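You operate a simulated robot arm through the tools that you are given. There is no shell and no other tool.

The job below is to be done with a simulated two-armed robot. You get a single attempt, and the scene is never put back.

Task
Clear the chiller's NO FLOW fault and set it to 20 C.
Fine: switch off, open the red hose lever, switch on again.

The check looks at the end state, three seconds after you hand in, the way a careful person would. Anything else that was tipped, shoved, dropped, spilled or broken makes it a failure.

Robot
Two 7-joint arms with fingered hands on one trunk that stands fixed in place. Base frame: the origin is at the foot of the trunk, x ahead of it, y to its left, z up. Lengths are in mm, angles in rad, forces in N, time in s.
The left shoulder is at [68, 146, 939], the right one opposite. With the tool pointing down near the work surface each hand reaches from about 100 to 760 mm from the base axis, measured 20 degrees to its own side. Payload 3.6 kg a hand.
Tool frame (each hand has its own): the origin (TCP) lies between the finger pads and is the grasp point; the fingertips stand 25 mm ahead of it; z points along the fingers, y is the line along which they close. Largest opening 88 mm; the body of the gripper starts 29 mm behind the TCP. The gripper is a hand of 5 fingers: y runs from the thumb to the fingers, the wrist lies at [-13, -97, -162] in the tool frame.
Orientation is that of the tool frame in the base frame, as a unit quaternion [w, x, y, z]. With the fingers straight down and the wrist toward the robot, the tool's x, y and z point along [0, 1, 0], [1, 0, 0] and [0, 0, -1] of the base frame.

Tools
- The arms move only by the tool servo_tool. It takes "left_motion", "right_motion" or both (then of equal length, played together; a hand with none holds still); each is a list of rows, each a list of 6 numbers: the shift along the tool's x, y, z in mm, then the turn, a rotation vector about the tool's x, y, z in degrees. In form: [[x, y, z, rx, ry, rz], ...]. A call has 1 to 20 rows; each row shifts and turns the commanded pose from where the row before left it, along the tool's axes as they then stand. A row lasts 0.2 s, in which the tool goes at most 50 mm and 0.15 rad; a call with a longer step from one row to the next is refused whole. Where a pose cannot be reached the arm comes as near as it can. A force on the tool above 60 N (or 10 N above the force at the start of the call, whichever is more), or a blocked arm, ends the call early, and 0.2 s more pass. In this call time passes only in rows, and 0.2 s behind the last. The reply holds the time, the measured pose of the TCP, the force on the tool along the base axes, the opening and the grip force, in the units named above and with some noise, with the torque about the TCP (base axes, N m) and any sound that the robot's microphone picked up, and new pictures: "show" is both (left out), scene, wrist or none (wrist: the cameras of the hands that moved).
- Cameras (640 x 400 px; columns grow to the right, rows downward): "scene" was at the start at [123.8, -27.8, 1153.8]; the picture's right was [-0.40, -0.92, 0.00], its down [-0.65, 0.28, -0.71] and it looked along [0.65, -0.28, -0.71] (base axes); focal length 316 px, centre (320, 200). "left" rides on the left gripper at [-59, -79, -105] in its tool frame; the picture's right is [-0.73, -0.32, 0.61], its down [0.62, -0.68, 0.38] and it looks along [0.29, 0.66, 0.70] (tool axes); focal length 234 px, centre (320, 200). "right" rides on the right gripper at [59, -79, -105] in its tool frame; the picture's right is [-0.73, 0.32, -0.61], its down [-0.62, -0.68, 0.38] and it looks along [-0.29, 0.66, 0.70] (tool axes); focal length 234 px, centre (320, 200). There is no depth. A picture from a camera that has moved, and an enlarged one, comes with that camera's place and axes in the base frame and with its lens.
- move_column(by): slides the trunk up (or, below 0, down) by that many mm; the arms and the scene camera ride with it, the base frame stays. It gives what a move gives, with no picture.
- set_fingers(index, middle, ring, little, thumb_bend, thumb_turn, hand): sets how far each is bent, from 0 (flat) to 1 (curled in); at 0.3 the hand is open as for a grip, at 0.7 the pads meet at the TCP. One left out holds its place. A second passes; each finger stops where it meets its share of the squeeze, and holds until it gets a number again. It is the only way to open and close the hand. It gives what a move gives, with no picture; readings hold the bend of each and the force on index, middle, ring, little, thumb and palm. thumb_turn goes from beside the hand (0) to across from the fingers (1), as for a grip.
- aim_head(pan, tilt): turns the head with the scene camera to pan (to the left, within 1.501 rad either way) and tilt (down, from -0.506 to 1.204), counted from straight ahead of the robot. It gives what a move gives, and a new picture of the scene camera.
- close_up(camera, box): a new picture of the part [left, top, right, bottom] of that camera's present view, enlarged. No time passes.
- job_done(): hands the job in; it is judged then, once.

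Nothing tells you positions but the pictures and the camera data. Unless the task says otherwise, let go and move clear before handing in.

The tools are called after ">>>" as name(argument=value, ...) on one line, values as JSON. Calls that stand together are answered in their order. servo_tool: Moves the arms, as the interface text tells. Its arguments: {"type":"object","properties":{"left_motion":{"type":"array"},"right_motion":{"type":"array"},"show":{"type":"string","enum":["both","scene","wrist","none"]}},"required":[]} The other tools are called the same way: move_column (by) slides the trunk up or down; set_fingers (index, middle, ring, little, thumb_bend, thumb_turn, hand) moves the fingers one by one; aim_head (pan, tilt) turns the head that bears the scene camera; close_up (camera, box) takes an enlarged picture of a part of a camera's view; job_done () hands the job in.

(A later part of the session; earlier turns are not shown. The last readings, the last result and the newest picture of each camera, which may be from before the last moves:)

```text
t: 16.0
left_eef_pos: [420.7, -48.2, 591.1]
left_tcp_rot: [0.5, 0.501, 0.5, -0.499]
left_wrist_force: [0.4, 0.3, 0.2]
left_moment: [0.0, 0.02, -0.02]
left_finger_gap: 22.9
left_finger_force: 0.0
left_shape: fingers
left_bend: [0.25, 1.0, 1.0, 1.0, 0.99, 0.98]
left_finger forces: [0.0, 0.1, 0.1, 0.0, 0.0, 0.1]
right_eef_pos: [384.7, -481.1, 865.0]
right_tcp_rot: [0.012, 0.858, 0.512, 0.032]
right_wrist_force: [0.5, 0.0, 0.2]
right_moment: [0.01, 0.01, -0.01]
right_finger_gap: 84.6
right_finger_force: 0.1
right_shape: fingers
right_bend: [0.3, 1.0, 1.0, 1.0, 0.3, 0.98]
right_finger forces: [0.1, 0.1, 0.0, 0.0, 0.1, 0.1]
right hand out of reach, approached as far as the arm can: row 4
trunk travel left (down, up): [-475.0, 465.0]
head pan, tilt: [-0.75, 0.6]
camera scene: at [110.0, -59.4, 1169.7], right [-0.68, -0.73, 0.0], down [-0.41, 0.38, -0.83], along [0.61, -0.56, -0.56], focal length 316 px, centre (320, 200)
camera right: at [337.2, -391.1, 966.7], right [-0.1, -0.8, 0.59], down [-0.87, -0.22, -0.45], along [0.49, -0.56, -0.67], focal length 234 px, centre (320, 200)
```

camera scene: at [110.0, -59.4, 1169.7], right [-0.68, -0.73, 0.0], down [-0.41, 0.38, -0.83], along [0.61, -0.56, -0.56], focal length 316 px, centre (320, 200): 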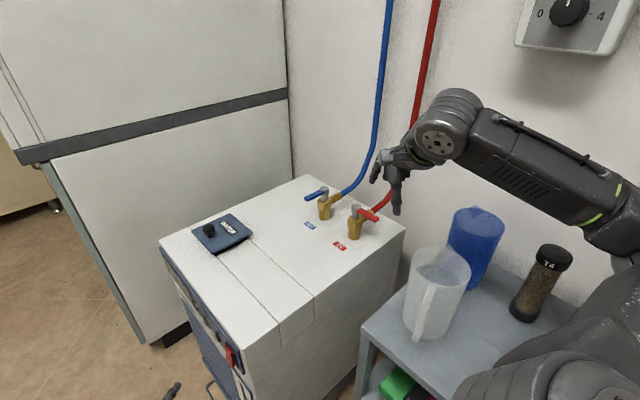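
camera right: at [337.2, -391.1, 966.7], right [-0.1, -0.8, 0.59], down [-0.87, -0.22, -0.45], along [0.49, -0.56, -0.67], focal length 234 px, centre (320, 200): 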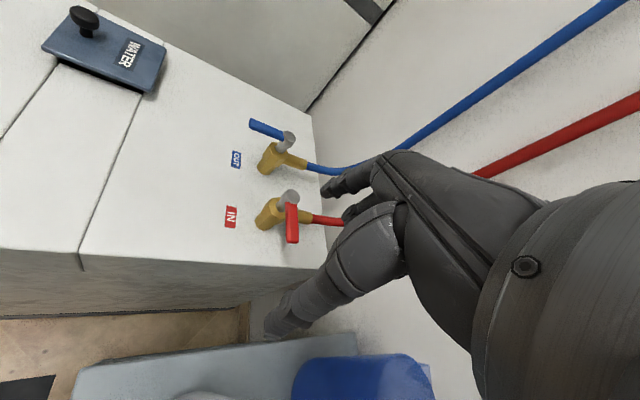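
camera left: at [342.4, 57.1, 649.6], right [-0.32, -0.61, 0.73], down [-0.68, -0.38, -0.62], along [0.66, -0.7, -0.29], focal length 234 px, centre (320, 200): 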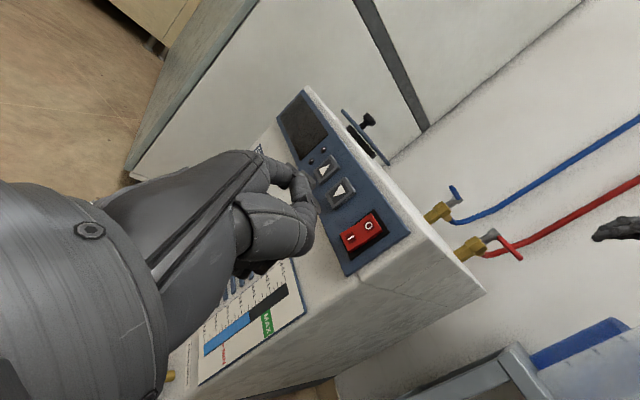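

The right wrist allows about 28° of yaw here, which is enough. I'll raise the trunk 100 mm so the right forearm stays well above the pitcher and jug when the hand goes down, then look again.

>>> move_column(by=100)

>>> aim_head(pan=-0.8, tilt=0.75)

>>> close_up(camera="right", box=[200, 100, 440, 250])

```text
t: 17.4
left_eef_pos: [420.8, -48.7, 690.7]
left_tcp_rot: [0.5, 0.501, 0.5, -0.5]
left_wrist_force: [-0.2, -0.5, 0.4]
left_moment: [0.02, 0.0, -0.02]
left_finger_gap: 23.1
left_finger_force: 0.0
left_shape: fingers
left_bend: [0.25, 1.0, 1.0, 1.0, 0.99, 0.98]
left_finger forces: [0.0, 0.0, 0.0, 0.0, 0.1, 0.0]
right_eef_pos: [384.7, -480.0, 964.9]
right_tcp_rot: [0.011, 0.857, 0.514, 0.032]
right_wrist_force: [-0.7, -1.0, -0.7]
right_moment: [0.02, 0.01, -0.02]
right_finger_gap: 84.6
right_finger_force: 0.0
right_shape: fingers
right_bend: [0.3, 1.0, 1.0, 1.0, 0.3, 0.98]
right_finger forces: [0.0, 0.0, 0.0, 0.0, 0.0, 0.1]
trunk travel left (down, up): [-575.0, 365.0]
head pan, tilt: [-0.75, 0.6]
```

```text
t: 18.1
left_eef_pos: [421.0, -47.5, 692.0]
left_tcp_rot: [0.5, 0.501, 0.5, -0.499]
left_wrist_force: [0.4, 0.1, 0.9]
left_moment: [0.01, 0.0, 0.0]
left_finger_gap: 23.0
left_finger_force: 0.1
left_shape: fingers
left_bend: [0.25, 1.0, 1.0, 1.0, 0.99, 0.98]
left_finger forces: [0.1, 0.1, 0.0, 0.0, 0.0, 0.0]
right_eef_pos: [383.8, -479.7, 965.4]
right_tcp_rot: [0.012, 0.858, 0.513, 0.032]
right_wrist_force: [0.6, -0.2, -0.3]
right_moment: [0.0, 0.03, -0.02]
right_finger_gap: 84.4
right_finger_force: 0.0
right_shape: fingers
right_bend: [0.3, 1.0, 1.0, 1.0, 0.3, 0.98]
right_finger forces: [0.0, 0.0, 0.0, 0.0, 0.0, 0.0]
trunk travel left (down, up): [-575.0, 365.0]
head pan, tilt: [-0.799, 0.75]
camera scene: at [102.7, -58.5, 1256.9], right [-0.72, -0.7, 0.0], down [-0.47, 0.49, -0.73], along [0.51, -0.52, -0.68], focal length 316 px, centre (320, 200)
```

scene: 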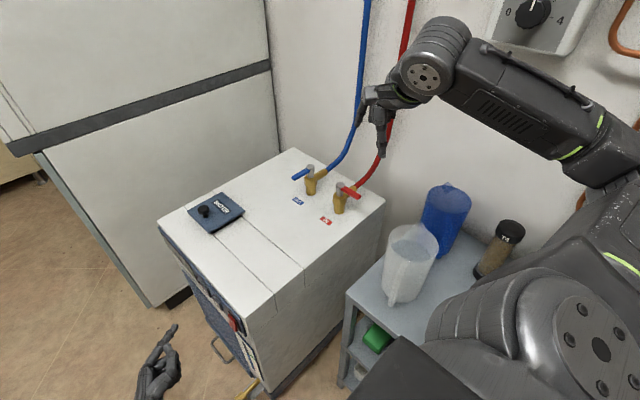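

```text
2.67 times, centred on (320, 175) of right
camera zoom: at [336.9, -391.0, 1066.7], right [-0.1, -0.8, 0.59], down [-0.87, -0.22, -0.44], along [0.49, -0.56, -0.67], focal length 624 px, centre (320, 267)
```

zoom: 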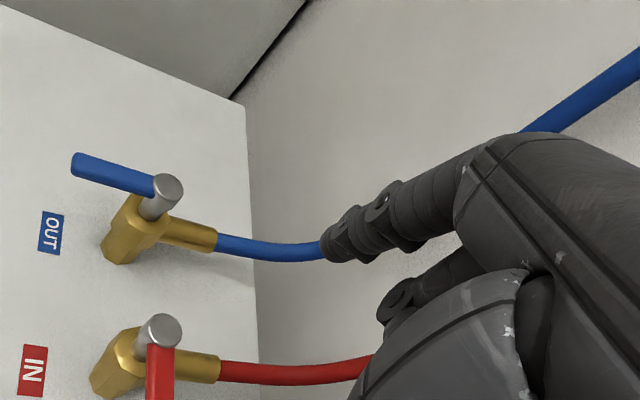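

With the trunk raised, the arm is high above the cart. I'll bring the right index over to the wall side of the red lever, near (448, -580), stopping about 30 mm above lever height.

>>> servo_tool(right_motion=[[-11.1, 10.4, 20, 0, 0, 0], [-11.1, 10.4, 30, 0, 0, 0], [-11.1, 10.4, 31, 0, 0, 0], [-11.1, 10.5, 31, 0, 0, 0], [-11.1, 10.5, 31, 0, 0, 0], [-11.1, 10.5, 31, 0, 0, 0]], show="both")

>>> close_up(camera="right", box=[200, 100, 440, 250])

>>> close_up(camera="scene", box=[280, 120, 440, 220])

```text
t: 19.5
left_eef_pos: [421.9, -49.5, 690.1]
left_tcp_rot: [0.499, 0.501, 0.501, -0.5]
left_wrist_force: [0.0, 0.2, -0.3]
left_moment: [-0.03, -0.01, 0.01]
left_finger_gap: 23.0
left_finger_force: 0.0
left_shape: fingers
left_bend: [0.25, 1.0, 1.0, 1.0, 0.99, 0.98]
left_finger forces: [0.0, 0.0, 0.0, 0.0, 0.0, 0.1]
right_eef_pos: [421.5, -568.3, 790.2]
right_tcp_rot: [0.011, 0.858, 0.512, 0.031]
right_wrist_force: [0.2, -0.5, 0.0]
right_moment: [-0.01, -0.03, 0.01]
right_finger_gap: 84.5
right_finger_force: 0.2
right_shape: fingers
right_bend: [0.3, 1.0, 1.0, 1.0, 0.3, 0.98]
right_finger forces: [0.0, 0.0, 0.0, 0.0, 0.0, 0.0]
trunk travel left (down, up): [-575.0, 365.0]
head pan, tilt: [-0.799, 0.75]
camera scene: at [103.1, -59.0, 1256.8], right [-0.72, -0.7, 0.0], down [-0.47, 0.49, -0.73], along [0.51, -0.52, -0.68], focal length 316 px, centre (320, 200)
camera right: at [373.6, -478.6, 891.4], right [-0.1, -0.8, 0.59], down [-0.87, -0.22, -0.44], along [0.49, -0.56, -0.67], focal length 234 px, centre (320, 200)
```

scene: 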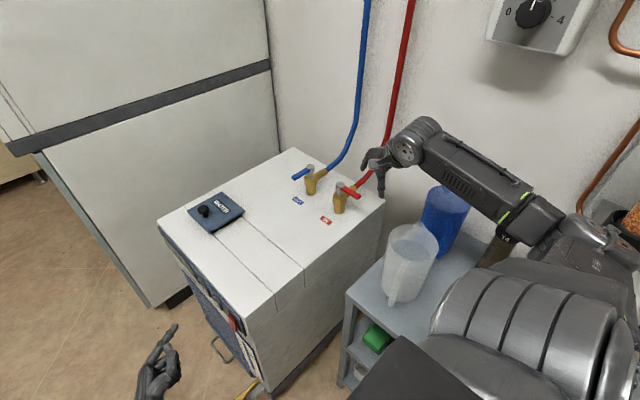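
right: 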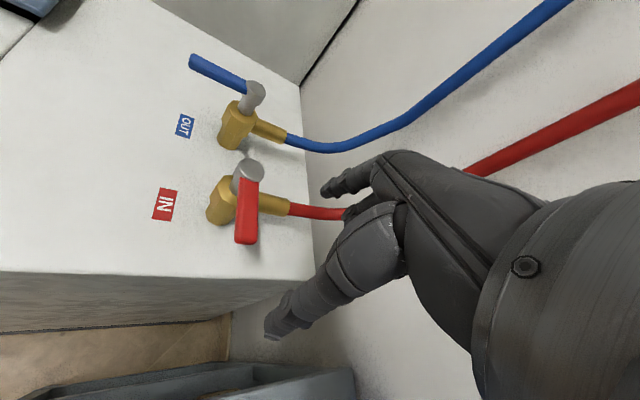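

```text
2.67 times, centred on (320, 175) of right
camera zoom: at [373.6, -478.6, 891.4], right [-0.1, -0.8, 0.59], down [-0.87, -0.22, -0.44], along [0.49, -0.56, -0.67], focal length 624 px, centre (320, 267)
```

zoom: 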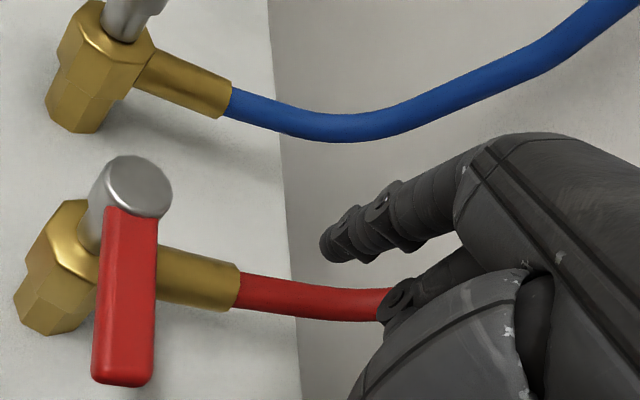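

```text
4.00 times, centred on (360, 170) of scene
camera zoom: at [103.1, -59.0, 1256.8], right [-0.72, -0.7, 0.0], down [-0.47, 0.49, -0.73], along [0.51, -0.52, -0.68], focal length 1266 px, centre (160, 320)
```

zoom: 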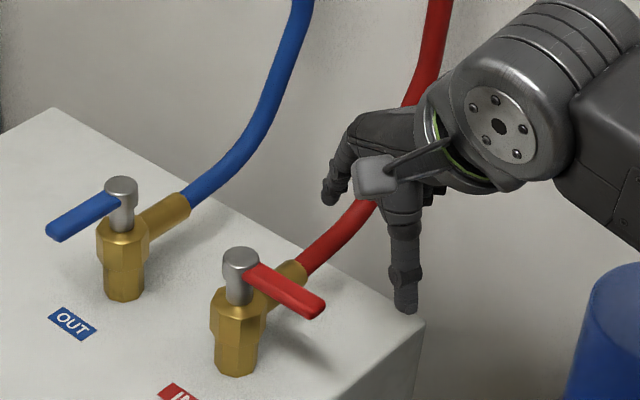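

The index tip is at about (467, -580, 772), slightly too far along the lever. I'll shift it toward the lever's free end, then lower it beside the lever and check from both cameras.

>>> servo_tool(right_motion=[[-4.5, -8.4, 0, 0, 0, 0], [-4.5, -8.4, 0, 0, 0, 0], [0, 0, 15, 0, 0, 0], [0, 0, 15, 0, 0, 0]], show="both")

>>> close_up(camera="right", box=[200, 100, 440, 250])

>>> close_up(camera="scene", box=[310, 140, 430, 215])

>>> close_up(camera="left", box=[400, 200, 640, 350])

```text
t: 20.5
left_eef_pos: [420.9, -48.5, 689.8]
left_tcp_rot: [0.5, 0.501, 0.501, -0.499]
left_wrist_force: [-0.8, -0.3, 0.1]
left_moment: [0.01, 0.01, -0.01]
left_finger_gap: 22.9
left_finger_force: 0.0
left_shape: fingers
left_bend: [0.25, 1.0, 1.0, 1.0, 0.99, 0.98]
left_finger forces: [0.0, 0.0, 0.0, 0.1, 0.0, 0.1]
right_eef_pos: [403.2, -566.0, 760.5]
right_tcp_rot: [0.013, 0.858, 0.513, 0.031]
right_wrist_force: [0.2, 0.3, 0.0]
right_moment: [0.02, -0.03, -0.01]
right_finger_gap: 84.5
right_finger_force: 0.0
right_shape: fingers
right_bend: [0.3, 1.0, 1.0, 1.0, 0.3, 0.98]
right_finger forces: [0.0, 0.0, 0.0, 0.0, 0.0, 0.1]
trunk travel left (down, up): [-575.0, 365.0]
head pan, tilt: [-0.799, 0.75]
camera scene: at [102.7, -58.6, 1256.9], right [-0.72, -0.7, 0.0], down [-0.47, 0.49, -0.73], along [0.51, -0.52, -0.68], focal length 316 px, centre (320, 200)
camera right: at [355.1, -477.8, 862.5], right [-0.1, -0.8, 0.59], down [-0.87, -0.22, -0.44], along [0.49, -0.56, -0.67], focal length 234 px, centre (320, 200)
```

scene: 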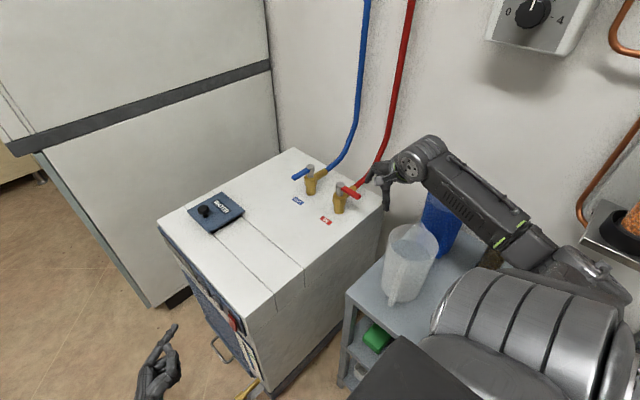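
right: 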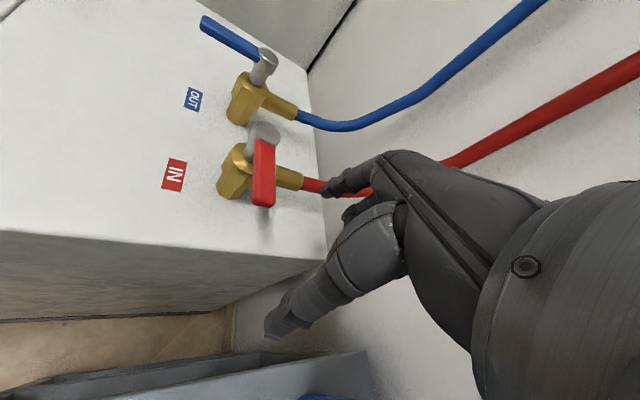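

```text
2.67 times, centred on (320, 175) of right
camera zoom: at [355.1, -477.8, 862.5], right [-0.1, -0.8, 0.59], down [-0.87, -0.22, -0.44], along [0.49, -0.56, -0.67], focal length 624 px, centre (320, 267)
```

zoom: 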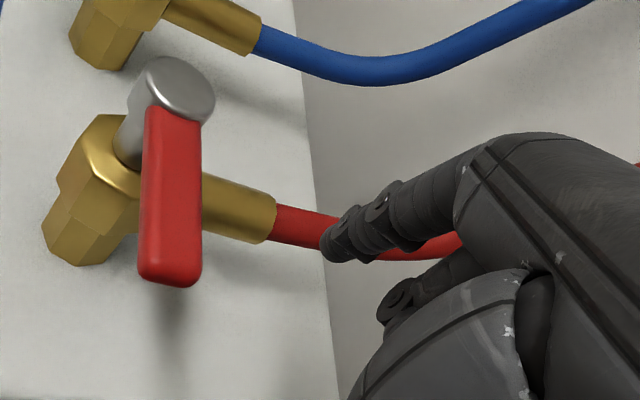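

```text
5.33 times, centred on (370, 178) of scene
camera zoom: at [102.7, -58.6, 1256.9], right [-0.72, -0.7, 0.0], down [-0.47, 0.49, -0.73], along [0.51, -0.52, -0.68], focal length 1688 px, centre (53, 320)
```

zoom: 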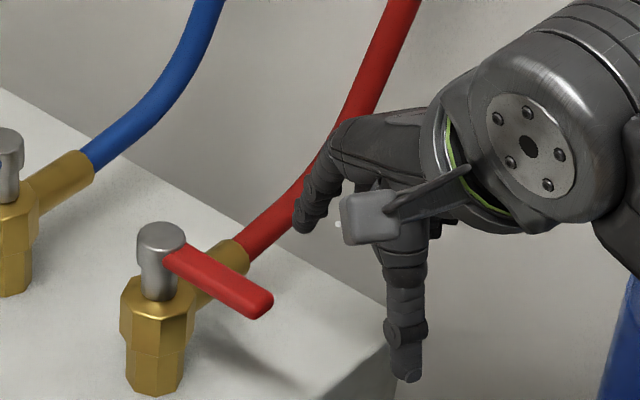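

```text
2.67 times, centred on (520, 275) of left
camera zoom: at [342.3, 56.6, 749.6], right [-0.32, -0.61, 0.72], down [-0.68, -0.38, -0.63], along [0.66, -0.7, -0.29], focal length 624 px, centre (-213, 0)
```

zoom: 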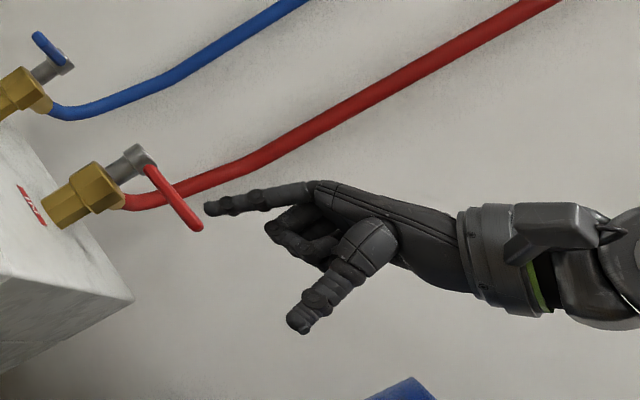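

From the left wrist camera the right index tip sits beside the lever's free end, about 16–20 mm too high, with a gap on the wall side. I'll lower it 40 mm straight down.

>>> servo_tool(right_motion=[[0, 0, 10, 0, 0, 0], [0, 0, 10, 0, 0, 0], [0, 0, 10, 0, 0, 0], [0, 0, 10, 0, 0, 0]], show="none")

>>> close_up(camera="left", box=[400, 200, 640, 350])

>>> close_up(camera="right", box=[200, 100, 440, 250])

>>> close_up(camera="scene", box=[310, 120, 560, 300])

```text
t: 21.5
left_eef_pos: [421.9, -48.2, 690.5]
left_tcp_rot: [0.5, 0.501, 0.5, -0.499]
left_wrist_force: [-0.2, 0.3, -0.2]
left_moment: [0.0, 0.01, -0.02]
left_finger_gap: 22.9
left_finger_force: 0.0
left_shape: fingers
left_bend: [0.25, 1.0, 1.0, 1.0, 0.99, 0.98]
left_finger forces: [0.1, 0.1, 0.1, 0.0, 0.0, 0.0]
right_eef_pos: [405.9, -566.2, 720.3]
right_tcp_rot: [0.012, 0.858, 0.513, 0.031]
right_wrist_force: [1.3, 0.6, -0.1]
right_moment: [0.01, 0.0, 0.03]
right_finger_gap: 84.7
right_finger_force: 0.1
right_shape: fingers
right_bend: [0.3, 1.0, 1.0, 1.0, 0.3, 0.98]
right_finger forces: [0.0, 0.1, 0.1, 0.0, 0.0, 0.0]
trunk travel left (down, up): [-575.0, 365.0]
head pan, tilt: [-0.799, 0.75]
```

```text
2.67 times, centred on (520, 275) of left
camera zoom: at [342.3, 56.6, 749.5], right [-0.32, -0.61, 0.72], down [-0.68, -0.38, -0.63], along [0.66, -0.7, -0.29], focal length 624 px, centre (-213, 0)
```

zoom: 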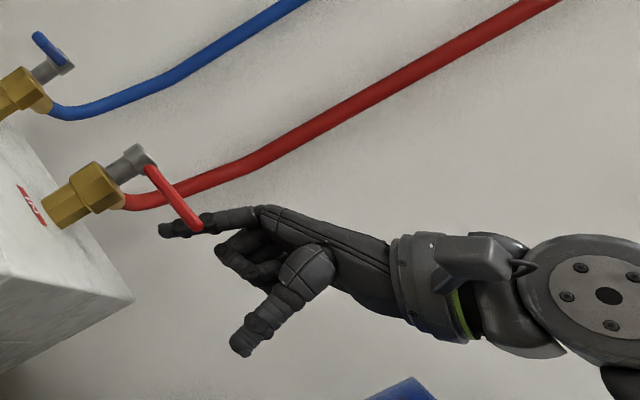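

```text
2.67 times, centred on (320, 175) of right
camera zoom: at [357.7, -475.7, 822.3], right [-0.1, -0.8, 0.59], down [-0.87, -0.22, -0.44], along [0.49, -0.56, -0.67], focal length 624 px, centre (320, 267)
```

zoom: 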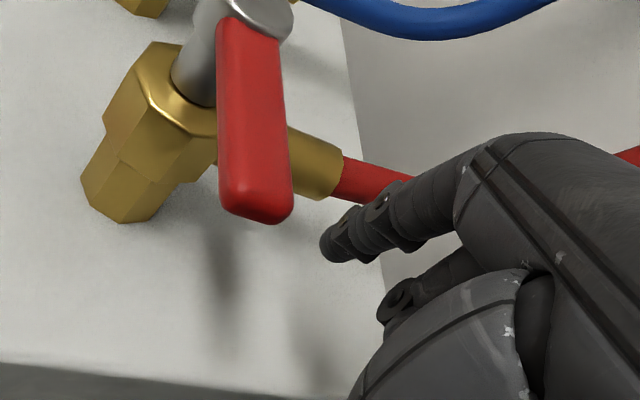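

```text
2.22 times, centred on (435, 210) of scene
camera zoom: at [102.8, -58.5, 1256.9], right [-0.72, -0.7, 0.0], down [-0.47, 0.49, -0.73], along [0.51, -0.52, -0.68], focal length 703 px, centre (64, 178)
```

zoom: 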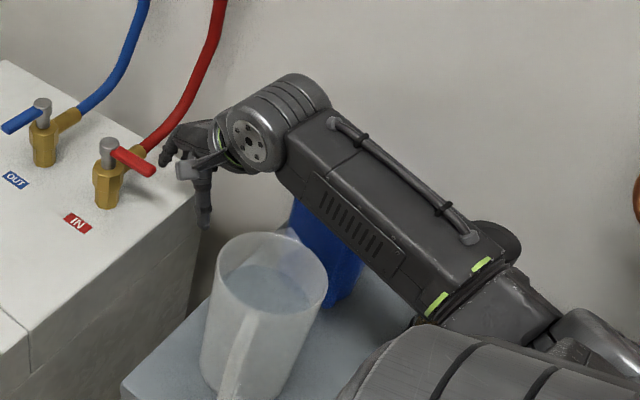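

The index now reaches past the lever on its wall side. I'll shift it a little toward the stem for a solid contact, then touch the lever.

>>> servo_tool(right_motion=[[3.3, 6.1, 0, 0, 0, 0], [3.3, 6.1, 0, 0, 0, 0], [4.4, -2.3, 0, 0, 0, 0], [4.4, -2.4, 0, 0, 0, 0]], show="none")

>>> close_up(camera="left", box=[400, 200, 560, 300])

>>> close_up(camera="right", box=[200, 80, 440, 230])

>>> close_up(camera="scene", box=[310, 140, 430, 215])

```text
t: 22.5
left_eef_pos: [418.9, -43.0, 693.0]
left_tcp_rot: [0.503, 0.5, 0.497, -0.5]
left_wrist_force: [-0.4, 0.4, 0.4]
left_moment: [-0.02, 0.01, 0.0]
left_finger_gap: 23.0
left_finger_force: 0.1
left_shape: fingers
left_bend: [0.25, 1.0, 1.0, 1.0, 0.99, 0.98]
left_finger forces: [0.1, 0.1, 0.0, 0.1, 0.0, 0.0]
right_eef_pos: [418.7, -550.8, 732.2]
right_tcp_rot: [0.018, 0.858, 0.513, 0.031]
right_wrist_force: [-0.2, -0.9, 0.0]
right_moment: [-0.03, 0.0, -0.03]
right_finger_gap: 84.6
right_finger_force: 0.0
right_shape: fingers
right_bend: [0.3, 1.0, 1.0, 1.0, 0.3, 0.98]
right_finger forces: [0.0, 0.1, 0.0, 0.1, 0.0, 0.0]
trunk travel left (down, up): [-575.0, 365.0]
head pan, tilt: [-0.799, 0.75]
```

```text
4.00 times, centred on (480, 250) of left
camera zoom: at [339.7, 62.4, 751.6], right [-0.33, -0.6, 0.73], down [-0.68, -0.39, -0.62], along [0.66, -0.7, -0.28], focal length 937 px, centre (-320, 0)
```

zoom: 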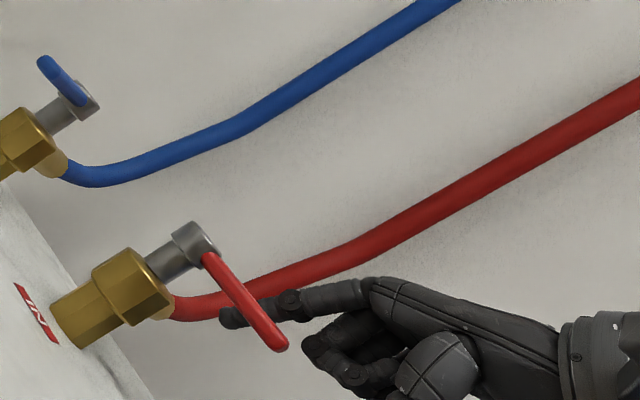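

```text
2.67 times, centred on (320, 155) of right
camera zoom: at [369.4, -460.4, 831.2], right [-0.1, -0.79, 0.6], down [-0.87, -0.23, -0.45], along [0.49, -0.57, -0.66], focal length 624 px, centre (320, 320)
```

zoom: 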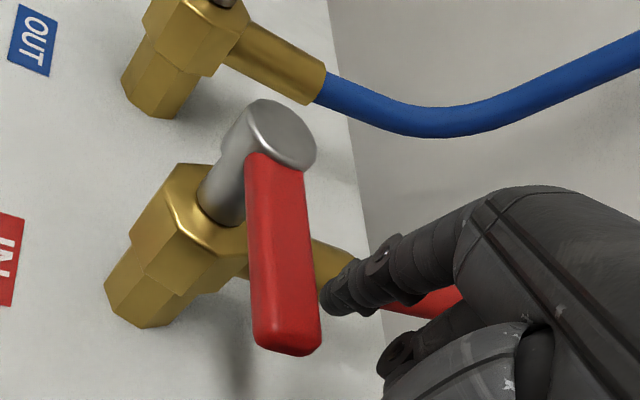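

```text
5.33 times, centred on (370, 178) of scene
camera zoom: at [101.3, -43.4, 1259.0], right [-0.72, -0.7, 0.01], down [-0.47, 0.48, -0.74], along [0.51, -0.53, -0.67], focal length 1688 px, centre (53, 320)
```

zoom: 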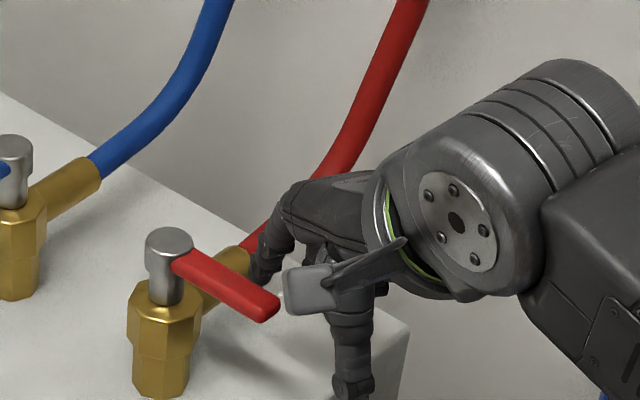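

The head camera and the left hand have shifted by several mm although only the right arm was commanded, so the right arm upstream of the wrist may be leaning on something. I'll look at the elbow area before doing anything else.

>>> close_up(camera="scene", box=[0, 0, 640, 400])

>>> close_up(camera="scene", box=[400, 160, 640, 400])

>>> close_up(camera="right", box=[0, 360, 640, 400])

>>> close_up(camera="left", box=[480, 200, 640, 400])

```text
1.00 times, centred on (320, 200) of scene (not enlarged: the box is as wide or as high as the picture)
camera zoom: at [101.3, -43.4, 1259.0], right [-0.72, -0.7, 0.01], down [-0.47, 0.48, -0.74], along [0.51, -0.53, -0.67], focal length 316 px, centre (320, 200)
```

zoom: 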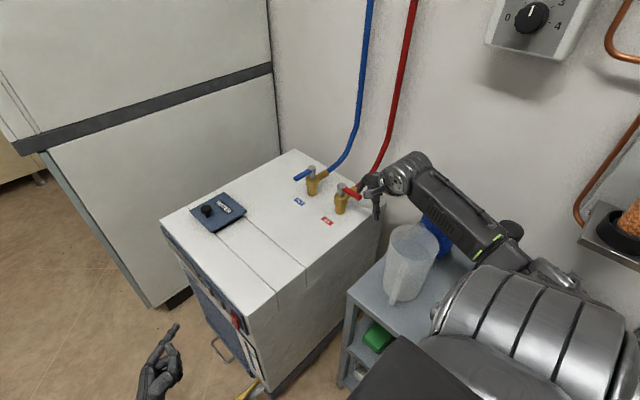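

```text
1.67 times, centred on (520, 280) of scene
camera zoom: at [101.3, -43.4, 1259.0], right [-0.72, -0.7, 0.01], down [-0.47, 0.48, -0.74], along [0.51, -0.53, -0.67], focal length 527 px, centre (-13, 67)
```

zoom: 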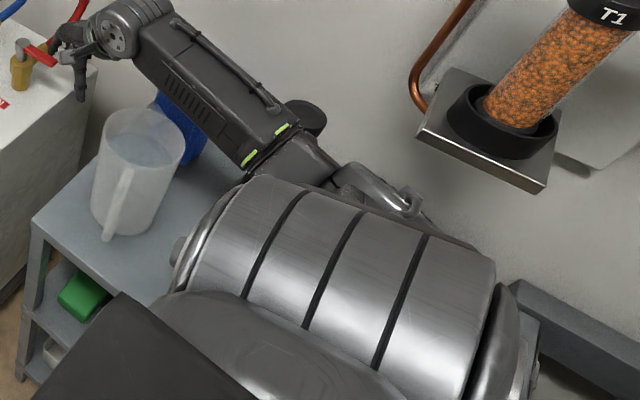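

```text
1.00 times, centred on (320, 380) of right (not enlarged: the box is as wide or as high as the picture)
camera zoom: at [369.4, -460.4, 831.2], right [-0.1, -0.79, 0.6], down [-0.87, -0.23, -0.45], along [0.49, -0.57, -0.66], focal length 234 px, centre (320, 20)
```

zoom: 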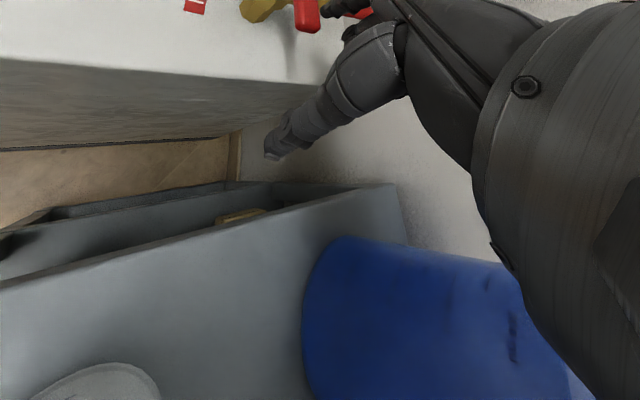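

```text
2.00 times, centred on (560, 300) of left
camera zoom: at [339.7, 62.4, 751.6], right [-0.33, -0.6, 0.73], down [-0.68, -0.39, -0.62], along [0.66, -0.7, -0.28], focal length 468 px, centre (-160, 0)
```

zoom: 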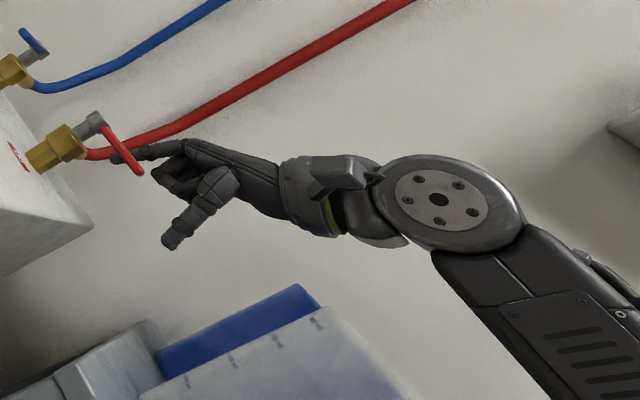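

The trunk leans about 15 mm to the left, which means something is loading the right arm above the wrist. I'll undo the last small motion and see whether it relaxes.

>>> servo_tool(right_motion=[[-4.4, 2.4, 0, 0, 0, 0], [-4.4, 2.3, 0, 0, 0, 0], [-3.3, -6.1, 0, 0, 0, 0], [-3.3, -6.1, 0, 0, 0, 0]], show="both")

```text
t: 23.5
left_eef_pos: [418.8, -40.8, 693.3]
left_tcp_rot: [0.503, 0.499, 0.496, -0.501]
left_wrist_force: [0.1, -0.2, 0.2]
left_moment: [0.02, -0.05, -0.01]
left_finger_gap: 23.1
left_finger_force: 0.1
left_shape: fingers
left_bend: [0.25, 1.0, 1.0, 1.0, 0.99, 0.98]
left_finger forces: [0.0, 0.0, 0.0, 0.0, 0.0, 0.0]
right_eef_pos: [404.5, -560.2, 731.9]
right_tcp_rot: [0.019, 0.857, 0.515, 0.03]
right_wrist_force: [0.3, 0.6, 0.5]
right_moment: [-0.01, -0.03, -0.02]
right_finger_gap: 84.4
right_finger_force: 0.2
right_shape: fingers
right_bend: [0.3, 1.0, 1.0, 1.0, 0.3, 0.98]
right_finger forces: [0.0, 0.0, 0.0, 0.0, 0.0, 0.0]
trunk travel left (down, up): [-575.0, 365.0]
head pan, tilt: [-0.799, 0.75]
camera scene: at [102.6, -40.5, 1258.4], right [-0.72, -0.7, 0.01], down [-0.47, 0.48, -0.74], along [0.51, -0.54, -0.67], focal length 316 px, centre (320, 200)
camera right: at [355.9, -468.6, 831.7], right [-0.1, -0.79, 0.61], down [-0.87, -0.23, -0.44], along [0.49, -0.57, -0.66], focal length 234 px, centre (320, 200)
```

scene: 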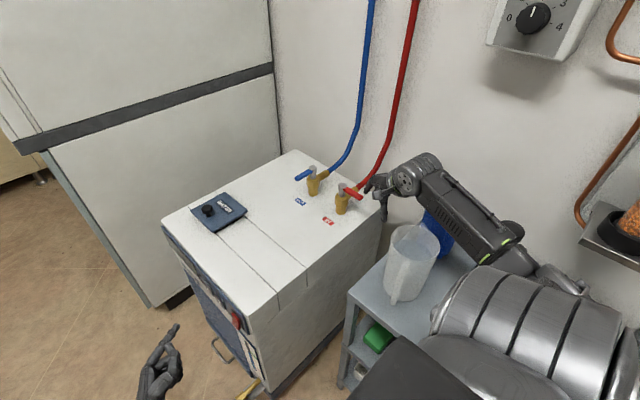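
right: 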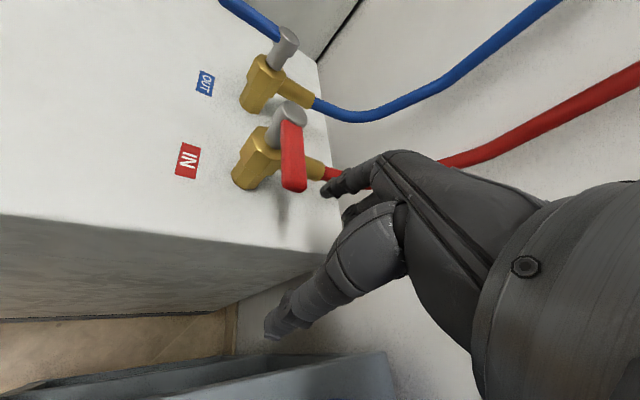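

The lean persists, so the elbow or forearm is pressing down on something near the T4 canister. I'll zoom in there.

>>> close_up(camera="scene", box=[440, 190, 600, 290])

>>> close_up(camera="scene", box=[380, 140, 640, 400])

```text
4.00 times, centred on (520, 240) of scene
camera zoom: at [102.6, -40.5, 1258.4], right [-0.72, -0.7, 0.01], down [-0.47, 0.48, -0.74], along [0.51, -0.54, -0.67], focal length 1266 px, centre (-480, 40)
```

zoom: 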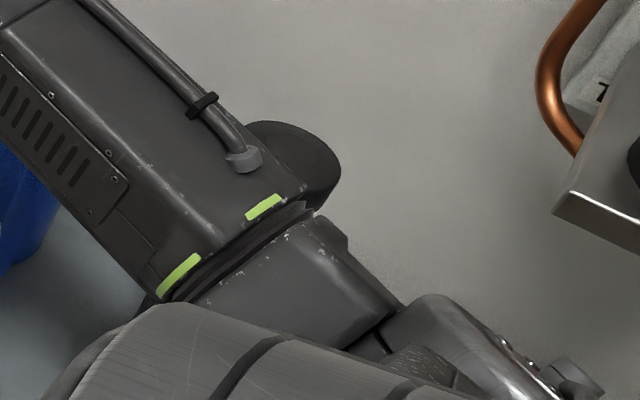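

```text
1.54 times, centred on (510, 270) of scene
camera zoom: at [102.6, -40.5, 1258.4], right [-0.72, -0.7, 0.01], down [-0.47, 0.48, -0.74], along [0.51, -0.54, -0.67], focal length 487 px, centre (28, 92)
```

zoom: 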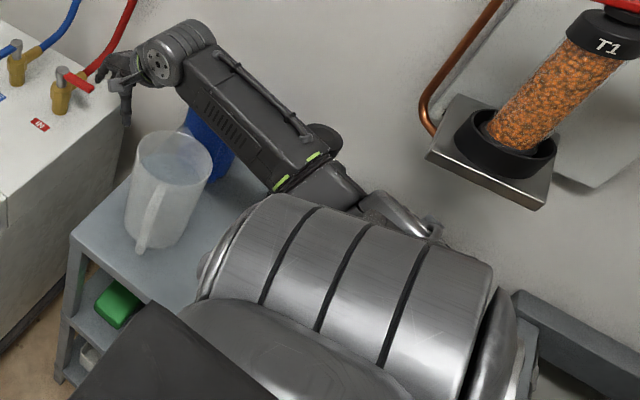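

The dark cap of the T4 canister sits right against the underside of the forearm near the elbow, so I take it that the forearm is resting on it. I'll lift the whole trunk straight up a little to relieve that before anything is shoved.

>>> move_column(by=60)

>>> aim_head(pan=-1.1, tilt=0.8)

```text
t: 24.5
left_eef_pos: [419.7, -48.5, 752.0]
left_tcp_rot: [0.5, 0.501, 0.5, -0.499]
left_wrist_force: [-0.7, 0.9, -0.7]
left_moment: [0.02, 0.02, 0.01]
left_finger_gap: 23.1
left_finger_force: 0.0
left_shape: fingers
left_bend: [0.25, 1.0, 1.0, 1.0, 0.99, 0.98]
left_finger forces: [0.0, 0.1, 0.0, 0.1, 0.1, 0.1]
right_eef_pos: [405.1, -566.7, 780.4]
right_tcp_rot: [0.012, 0.858, 0.513, 0.033]
right_wrist_force: [0.9, 1.0, -0.2]
right_moment: [-0.02, -0.02, 0.0]
right_finger_gap: 84.6
right_finger_force: 0.1
right_shape: fingers
right_bend: [0.3, 1.0, 1.0, 1.0, 0.3, 0.98]
right_finger forces: [0.0, 0.1, 0.1, 0.0, 0.1, 0.1]
trunk travel left (down, up): [-635.0, 305.0]
head pan, tilt: [-0.799, 0.75]
```

```text
t: 25.3
left_eef_pos: [421.2, -47.9, 750.8]
left_tcp_rot: [0.5, 0.5, 0.5, -0.5]
left_wrist_force: [-0.4, 0.2, 0.2]
left_moment: [-0.01, 0.01, 0.0]
left_finger_gap: 23.1
left_finger_force: 0.0
left_shape: fingers
left_bend: [0.25, 1.0, 1.0, 1.0, 0.99, 0.98]
left_finger forces: [0.1, 0.0, 0.0, 0.0, 0.0, 0.0]
right_eef_pos: [405.9, -566.0, 781.3]
right_tcp_rot: [0.012, 0.858, 0.513, 0.031]
right_wrist_force: [0.8, 0.0, 0.4]
right_moment: [-0.02, -0.01, 0.0]
right_finger_gap: 84.4
right_finger_force: 0.0
right_shape: fingers
right_bend: [0.3, 1.0, 1.0, 1.0, 0.3, 0.98]
right_finger forces: [0.0, 0.0, 0.0, 0.1, 0.0, 0.0]
trunk travel left (down, up): [-635.0, 305.0]
head pan, tilt: [-1.1, 0.799]
camera scene: at [81.6, -70.9, 1312.8], right [-0.89, -0.45, 0.0], down [-0.32, 0.64, -0.7], along [0.32, -0.62, -0.71], focal length 316 px, centre (320, 200)
```

scene: 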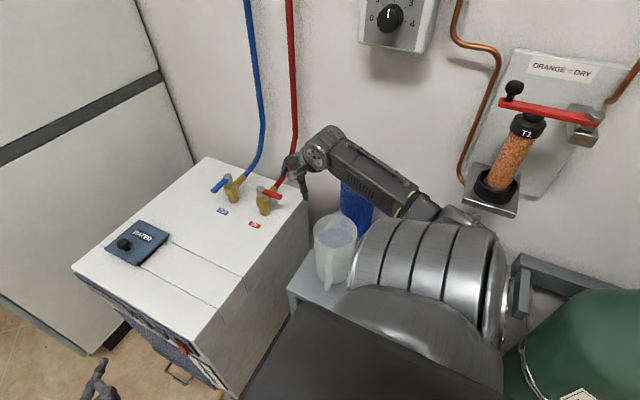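

The lean is gone, so the load came from below. I need to see whether the canister is still standing, so I'll look closely behind the forearm.

>>> close_up(camera="scene", box=[290, 120, 530, 320])

>>> close_up(camera="right", box=[0, 340, 640, 400])

>>> close_up(camera="left", box=[440, 240, 640, 400])

```text
2.00 times, centred on (410, 220) of scene
camera zoom: at [81.6, -70.9, 1312.8], right [-0.89, -0.45, 0.0], down [-0.32, 0.64, -0.7], along [0.32, -0.62, -0.71], focal length 633 px, centre (140, 160)
```

zoom: 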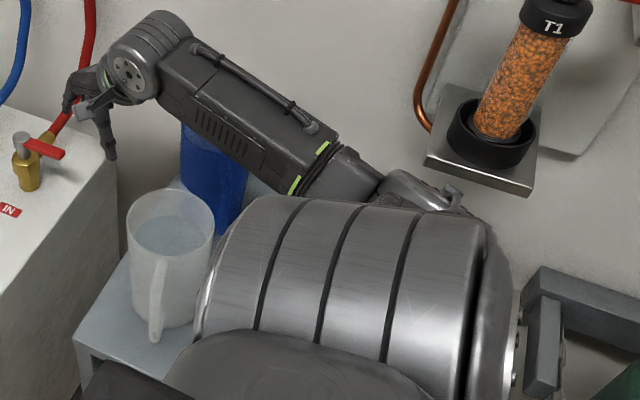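

```text
1.00 times, centred on (320, 370) of right (not enlarged: the box is as wide or as high as the picture)
camera zoom: at [358.0, -476.4, 882.6], right [-0.1, -0.8, 0.59], down [-0.87, -0.22, -0.44], along [0.49, -0.56, -0.67], focal length 234 px, centre (320, 30)
```

zoom: 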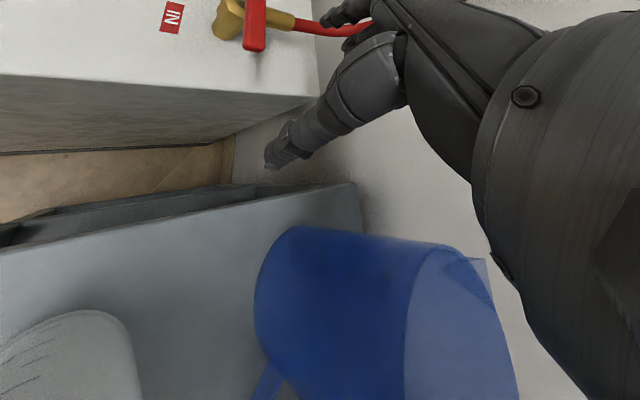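

```text
2.50 times, centred on (540, 320) of left
camera zoom: at [342.3, 56.8, 809.5], right [-0.32, -0.61, 0.72], down [-0.68, -0.38, -0.62], along [0.66, -0.7, -0.29], focal length 585 px, centre (-230, -100)
```

zoom: 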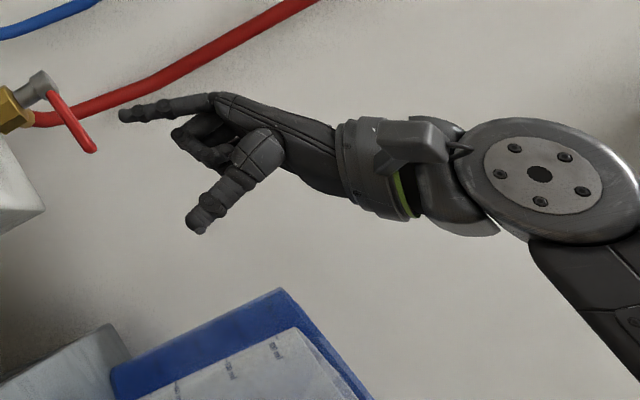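

The canister is hidden behind the arm. I'll raise the trunk further so the elbow stays well above the cart, and draw the right hand back and up to see T4.

>>> move_column(by=100)

>>> servo_tool(right_motion=[[0, 0, -20, 0, 0, 0], [10, -13, -15, 0, 0, 0], [10, -13, -15, 0, 0, 0], [10, -13, -15, 0, 0, 0], [10, -13, -15, 0, 0, 0], [10, -13, -10, 0, 0, 0]], show="scene")

```text
t: 26.6
left_eef_pos: [420.5, -47.6, 849.8]
left_tcp_rot: [0.5, 0.501, 0.501, -0.499]
left_wrist_force: [0.6, 0.4, -0.3]
left_moment: [-0.03, 0.03, -0.02]
left_finger_gap: 22.9
left_finger_force: 0.0
left_shape: fingers
left_bend: [0.25, 1.0, 1.0, 1.0, 0.99, 0.98]
left_finger forces: [0.0, 0.0, 0.1, 0.0, 0.1, 0.0]
right_eef_pos: [407.2, -564.9, 881.0]
right_tcp_rot: [0.012, 0.858, 0.513, 0.031]
right_wrist_force: [0.0, -0.8, -0.7]
right_moment: [-0.01, 0.0, 0.01]
right_finger_gap: 84.4
right_finger_force: 0.0
right_shape: fingers
right_bend: [0.3, 1.0, 1.0, 1.0, 0.3, 0.98]
right_finger forces: [0.1, 0.0, 0.0, 0.0, 0.0, 0.0]
trunk travel left (down, up): [-735.0, 205.0]
head pan, tilt: [-1.1, 0.799]
```

```text
t: 28.0
left_eef_pos: [420.6, -47.7, 850.8]
left_tcp_rot: [0.499, 0.501, 0.5, -0.5]
left_wrist_force: [0.4, -0.4, 0.5]
left_moment: [0.0, 0.0, 0.0]
left_finger_gap: 23.2
left_finger_force: 0.0
left_shape: fingers
left_bend: [0.25, 1.0, 1.0, 1.0, 0.99, 0.98]
left_finger forces: [0.0, 0.1, 0.0, 0.0, 0.0, 0.0]
right_eef_pos: [365.2, -492.2, 970.4]
right_tcp_rot: [0.011, 0.858, 0.512, 0.031]
right_wrist_force: [0.2, 0.1, -0.1]
right_moment: [0.0, -0.03, 0.01]
right_finger_gap: 84.4
right_finger_force: 0.1
right_shape: fingers
right_bend: [0.3, 1.0, 1.0, 1.0, 0.3, 0.98]
right_finger forces: [0.0, 0.0, 0.0, 0.0, 0.1, 0.0]
trunk travel left (down, up): [-735.0, 205.0]
head pan, tilt: [-1.1, 0.799]
camera scene: at [80.2, -70.6, 1412.8], right [-0.89, -0.45, 0.0], down [-0.32, 0.64, -0.7], along [0.32, -0.62, -0.71], focal length 316 px, centre (320, 200)
```

scene: 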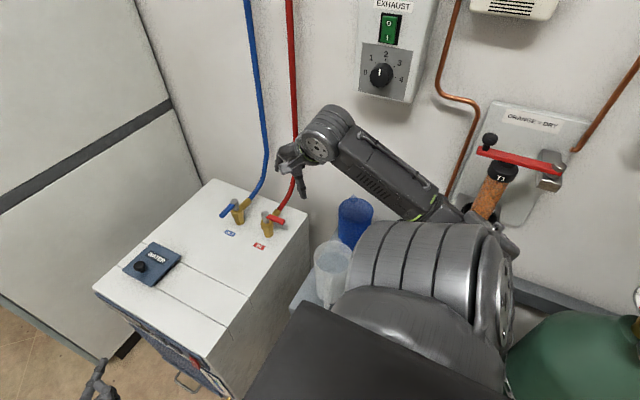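

T4 is still masked by the upper arm from the head. I'll turn the left hand so its wrist camera looks across at the cart.

>>> servo_tool(left_motion=[[0, 0, 0, 7.5, 0, 0], [0, 0, 0, 7.5, 0, 0], [0, 0, 0, 7.5, 0, 0], [0, 0, 0, 7.5, 0, 0], [0, 0, 0, 7.5, 0, 0], [0, 0, 0, 7.5, 0, 0]], show="wrist")

>>> close_up(camera="left", box=[320, 160, 560, 380])

```text
t: 29.4
left_eef_pos: [421.9, -47.5, 850.8]
left_tcp_rot: [0.27, 0.654, 0.271, -0.653]
left_wrist_force: [0.0, 0.6, -0.5]
left_moment: [-0.01, 0.01, -0.01]
left_finger_gap: 22.8
left_finger_force: 0.0
left_shape: fingers
left_bend: [0.25, 1.0, 1.0, 1.0, 0.99, 0.98]
left_finger forces: [0.0, 0.0, 0.0, 0.1, 0.0, 0.0]
right_eef_pos: [367.2, -491.8, 969.3]
right_tcp_rot: [0.012, 0.857, 0.513, 0.031]
right_wrist_force: [-0.4, 0.4, 0.5]
right_moment: [0.01, -0.02, 0.0]
right_finger_gap: 84.6
right_finger_force: 0.0
right_shape: fingers
right_bend: [0.3, 1.0, 1.0, 1.0, 0.3, 0.98]
right_finger forces: [0.0, 0.0, 0.1, 0.0, 0.0, 0.0]
trunk travel left (down, up): [-735.0, 205.0]
head pan, tilt: [-1.1, 0.799]
camera left: at [440.2, 82.4, 909.8], right [-0.66, -0.2, 0.73], down [-0.75, 0.21, -0.62], along [-0.03, -0.96, -0.29], focal length 234 px, centre (320, 200)
```

left: 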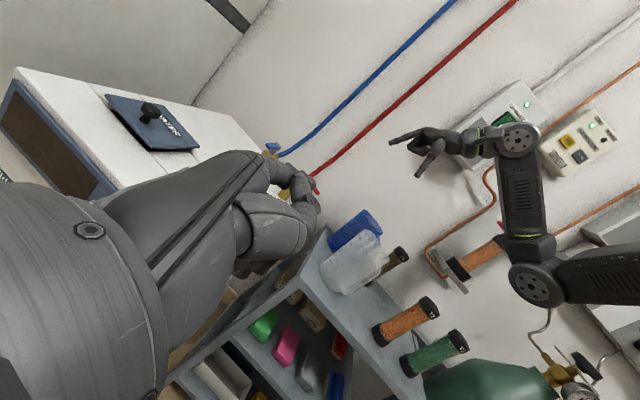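

```text
1.82 times, centred on (440, 270) of left
camera zoom: at [440.2, 82.4, 909.8], right [-0.66, -0.2, 0.73], down [-0.75, 0.21, -0.62], along [-0.03, -0.96, -0.29], focal length 426 px, centre (102, 73)
```

zoom: 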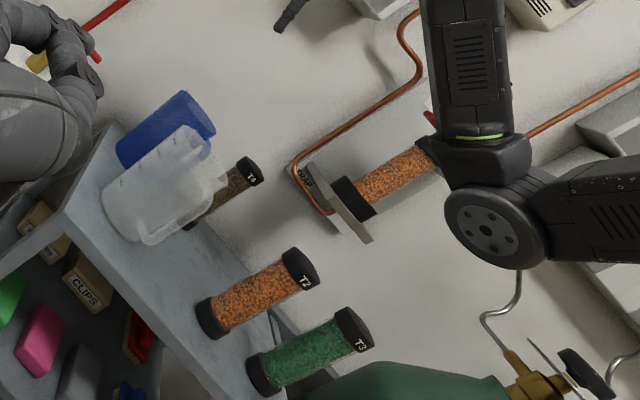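

All canisters (T2, T3, T4), the pitcher and the jug are standing upright; T2, directly below the elbow, was probably what it touched. With the trunk now 260 mm up, the elbow should stay far above them, so I'll go back down toward the lever in stages, watching from this camera.

>>> servo_tool(right_motion=[[-7.5, 12, 28.7, 0, 0, 0], [-7.5, 12, 28.7, 0, 0, 0], [-7.5, 12, 28.7, 0, 0, 0], [-7.5, 12, 28.7, 0, 0, 0], [-7.5, 12, 28.7, 0, 0, 0], [-7.5, 12, 28.7, 0, 0, 0]], show="scene")

>>> close_up(camera="left", box=[240, 100, 640, 350])

```text
t: 30.8
left_eef_pos: [422.1, -48.2, 851.0]
left_tcp_rot: [0.27, 0.654, 0.271, -0.653]
left_wrist_force: [-0.2, 0.6, 0.4]
left_moment: [0.02, -0.02, -0.01]
left_finger_gap: 22.9
left_finger_force: 0.0
left_shape: fingers
left_bend: [0.25, 1.0, 1.0, 1.0, 0.99, 0.98]
left_finger forces: [0.1, 0.0, 0.0, 0.0, 0.0, 0.0]
right_eef_pos: [420.9, -563.6, 799.2]
right_tcp_rot: [0.011, 0.858, 0.513, 0.032]
right_wrist_force: [-1.2, -0.4, -0.1]
right_moment: [0.04, 0.0, 0.0]
right_finger_gap: 84.4
right_finger_force: 0.1
right_shape: fingers
right_bend: [0.3, 1.0, 1.0, 1.0, 0.3, 0.98]
right_finger forces: [0.0, 0.0, 0.0, 0.0, 0.0, 0.0]
trunk travel left (down, up): [-735.0, 205.0]
head pan, tilt: [-1.1, 0.799]
camera scene: at [86.1, -66.1, 1412.7], right [-0.89, -0.45, 0.0], down [-0.33, 0.64, -0.7], along [0.32, -0.62, -0.71], focal length 316 px, centre (320, 200)
```

scene: 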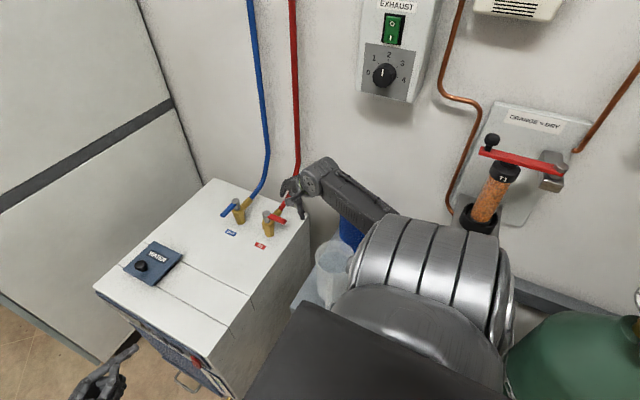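

```text
1.60 times, centred on (440, 225) of left
camera zoom: at [440.5, 82.2, 909.6], right [-0.66, -0.2, 0.73], down [-0.75, 0.21, -0.62], along [-0.03, -0.96, -0.29], focal length 375 px, centre (128, 160)
```

zoom: 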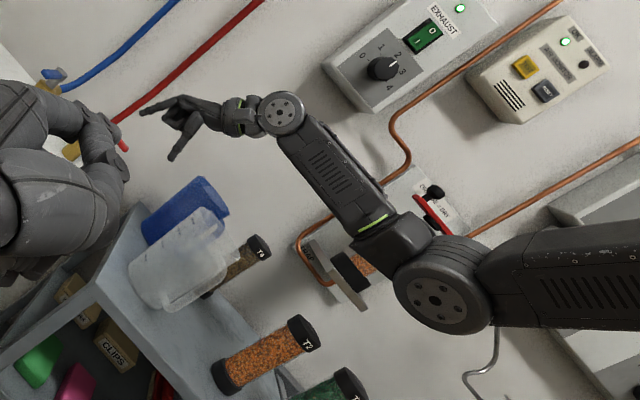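

The elbow is now far above the canisters. I'll turn the left camera back partway so it sees both the lever and the arm, and lower the right index to lever height.

>>> servo_tool(left_motion=[[0, 0, 0, -7.5, 0, 0], [0, 0, 0, -7.5, 0, 0], [0, 0, 0, -7.5, 0, 0], [0, 0, 0, -7.5, 0, 0]], right_motion=[[0, 0, 12, 0, 0, 0], [0, 0, 12, 0, 0, 0], [0, 0, 12, 0, 0, 0], [0, 0, 10, 0, 0, 0]], show="wrist")

>>> close_up(camera="left", box=[330, 160, 490, 260])

```text
t: 31.8
left_eef_pos: [419.4, -49.0, 851.5]
left_tcp_rot: [0.432, 0.562, 0.431, -0.559]
left_wrist_force: [-0.2, 0.4, 0.5]
left_moment: [0.02, 0.0, 0.03]
left_finger_gap: 22.8
left_finger_force: 0.0
left_shape: fingers
left_bend: [0.25, 1.0, 1.0, 1.0, 0.99, 0.98]
left_finger forces: [0.1, 0.0, 0.0, 0.0, 0.0, 0.0]
right_eef_pos: [420.9, -564.7, 753.3]
right_tcp_rot: [0.012, 0.858, 0.512, 0.033]
right_wrist_force: [0.2, 0.4, 0.1]
right_moment: [-0.01, 0.0, 0.0]
right_finger_gap: 84.4
right_finger_force: 0.1
right_shape: fingers
right_bend: [0.3, 1.0, 1.0, 1.0, 0.3, 0.98]
right_finger forces: [0.0, 0.1, 0.0, 0.0, 0.0, 0.0]
trunk travel left (down, up): [-735.0, 205.0]
head pan, tilt: [-1.1, 0.799]
camera right: at [373.2, -474.3, 855.2], right [-0.1, -0.8, 0.59], down [-0.87, -0.22, -0.45], along [0.49, -0.56, -0.67], focal length 234 px, centre (320, 200)
camera left: at [370.3, 72.8, 910.4], right [-0.47, -0.51, 0.72], down [-0.76, -0.19, -0.63], along [0.46, -0.84, -0.29], focal length 234 px, centre (320, 200)
```

right: 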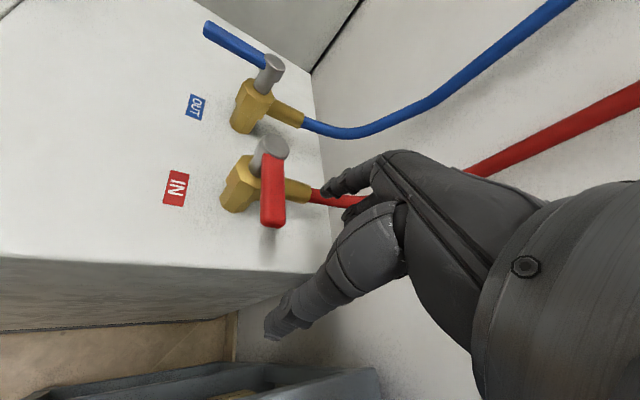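
left: 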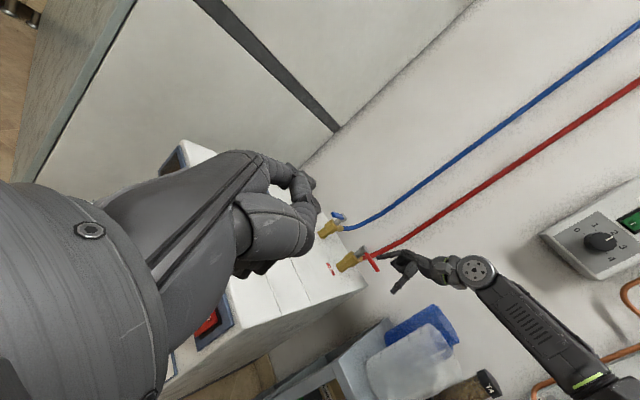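

```text
4.00 times, centred on (410, 210) of left
camera zoom: at [370.3, 72.8, 910.4], right [-0.47, -0.51, 0.72], down [-0.76, -0.19, -0.63], along [0.46, -0.84, -0.29], focal length 937 px, centre (-40, 160)
```

zoom: 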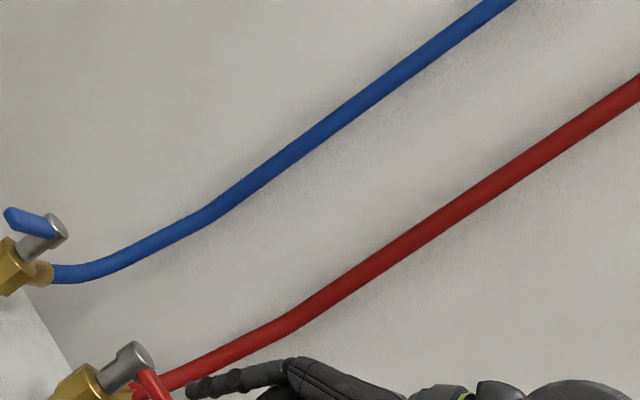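

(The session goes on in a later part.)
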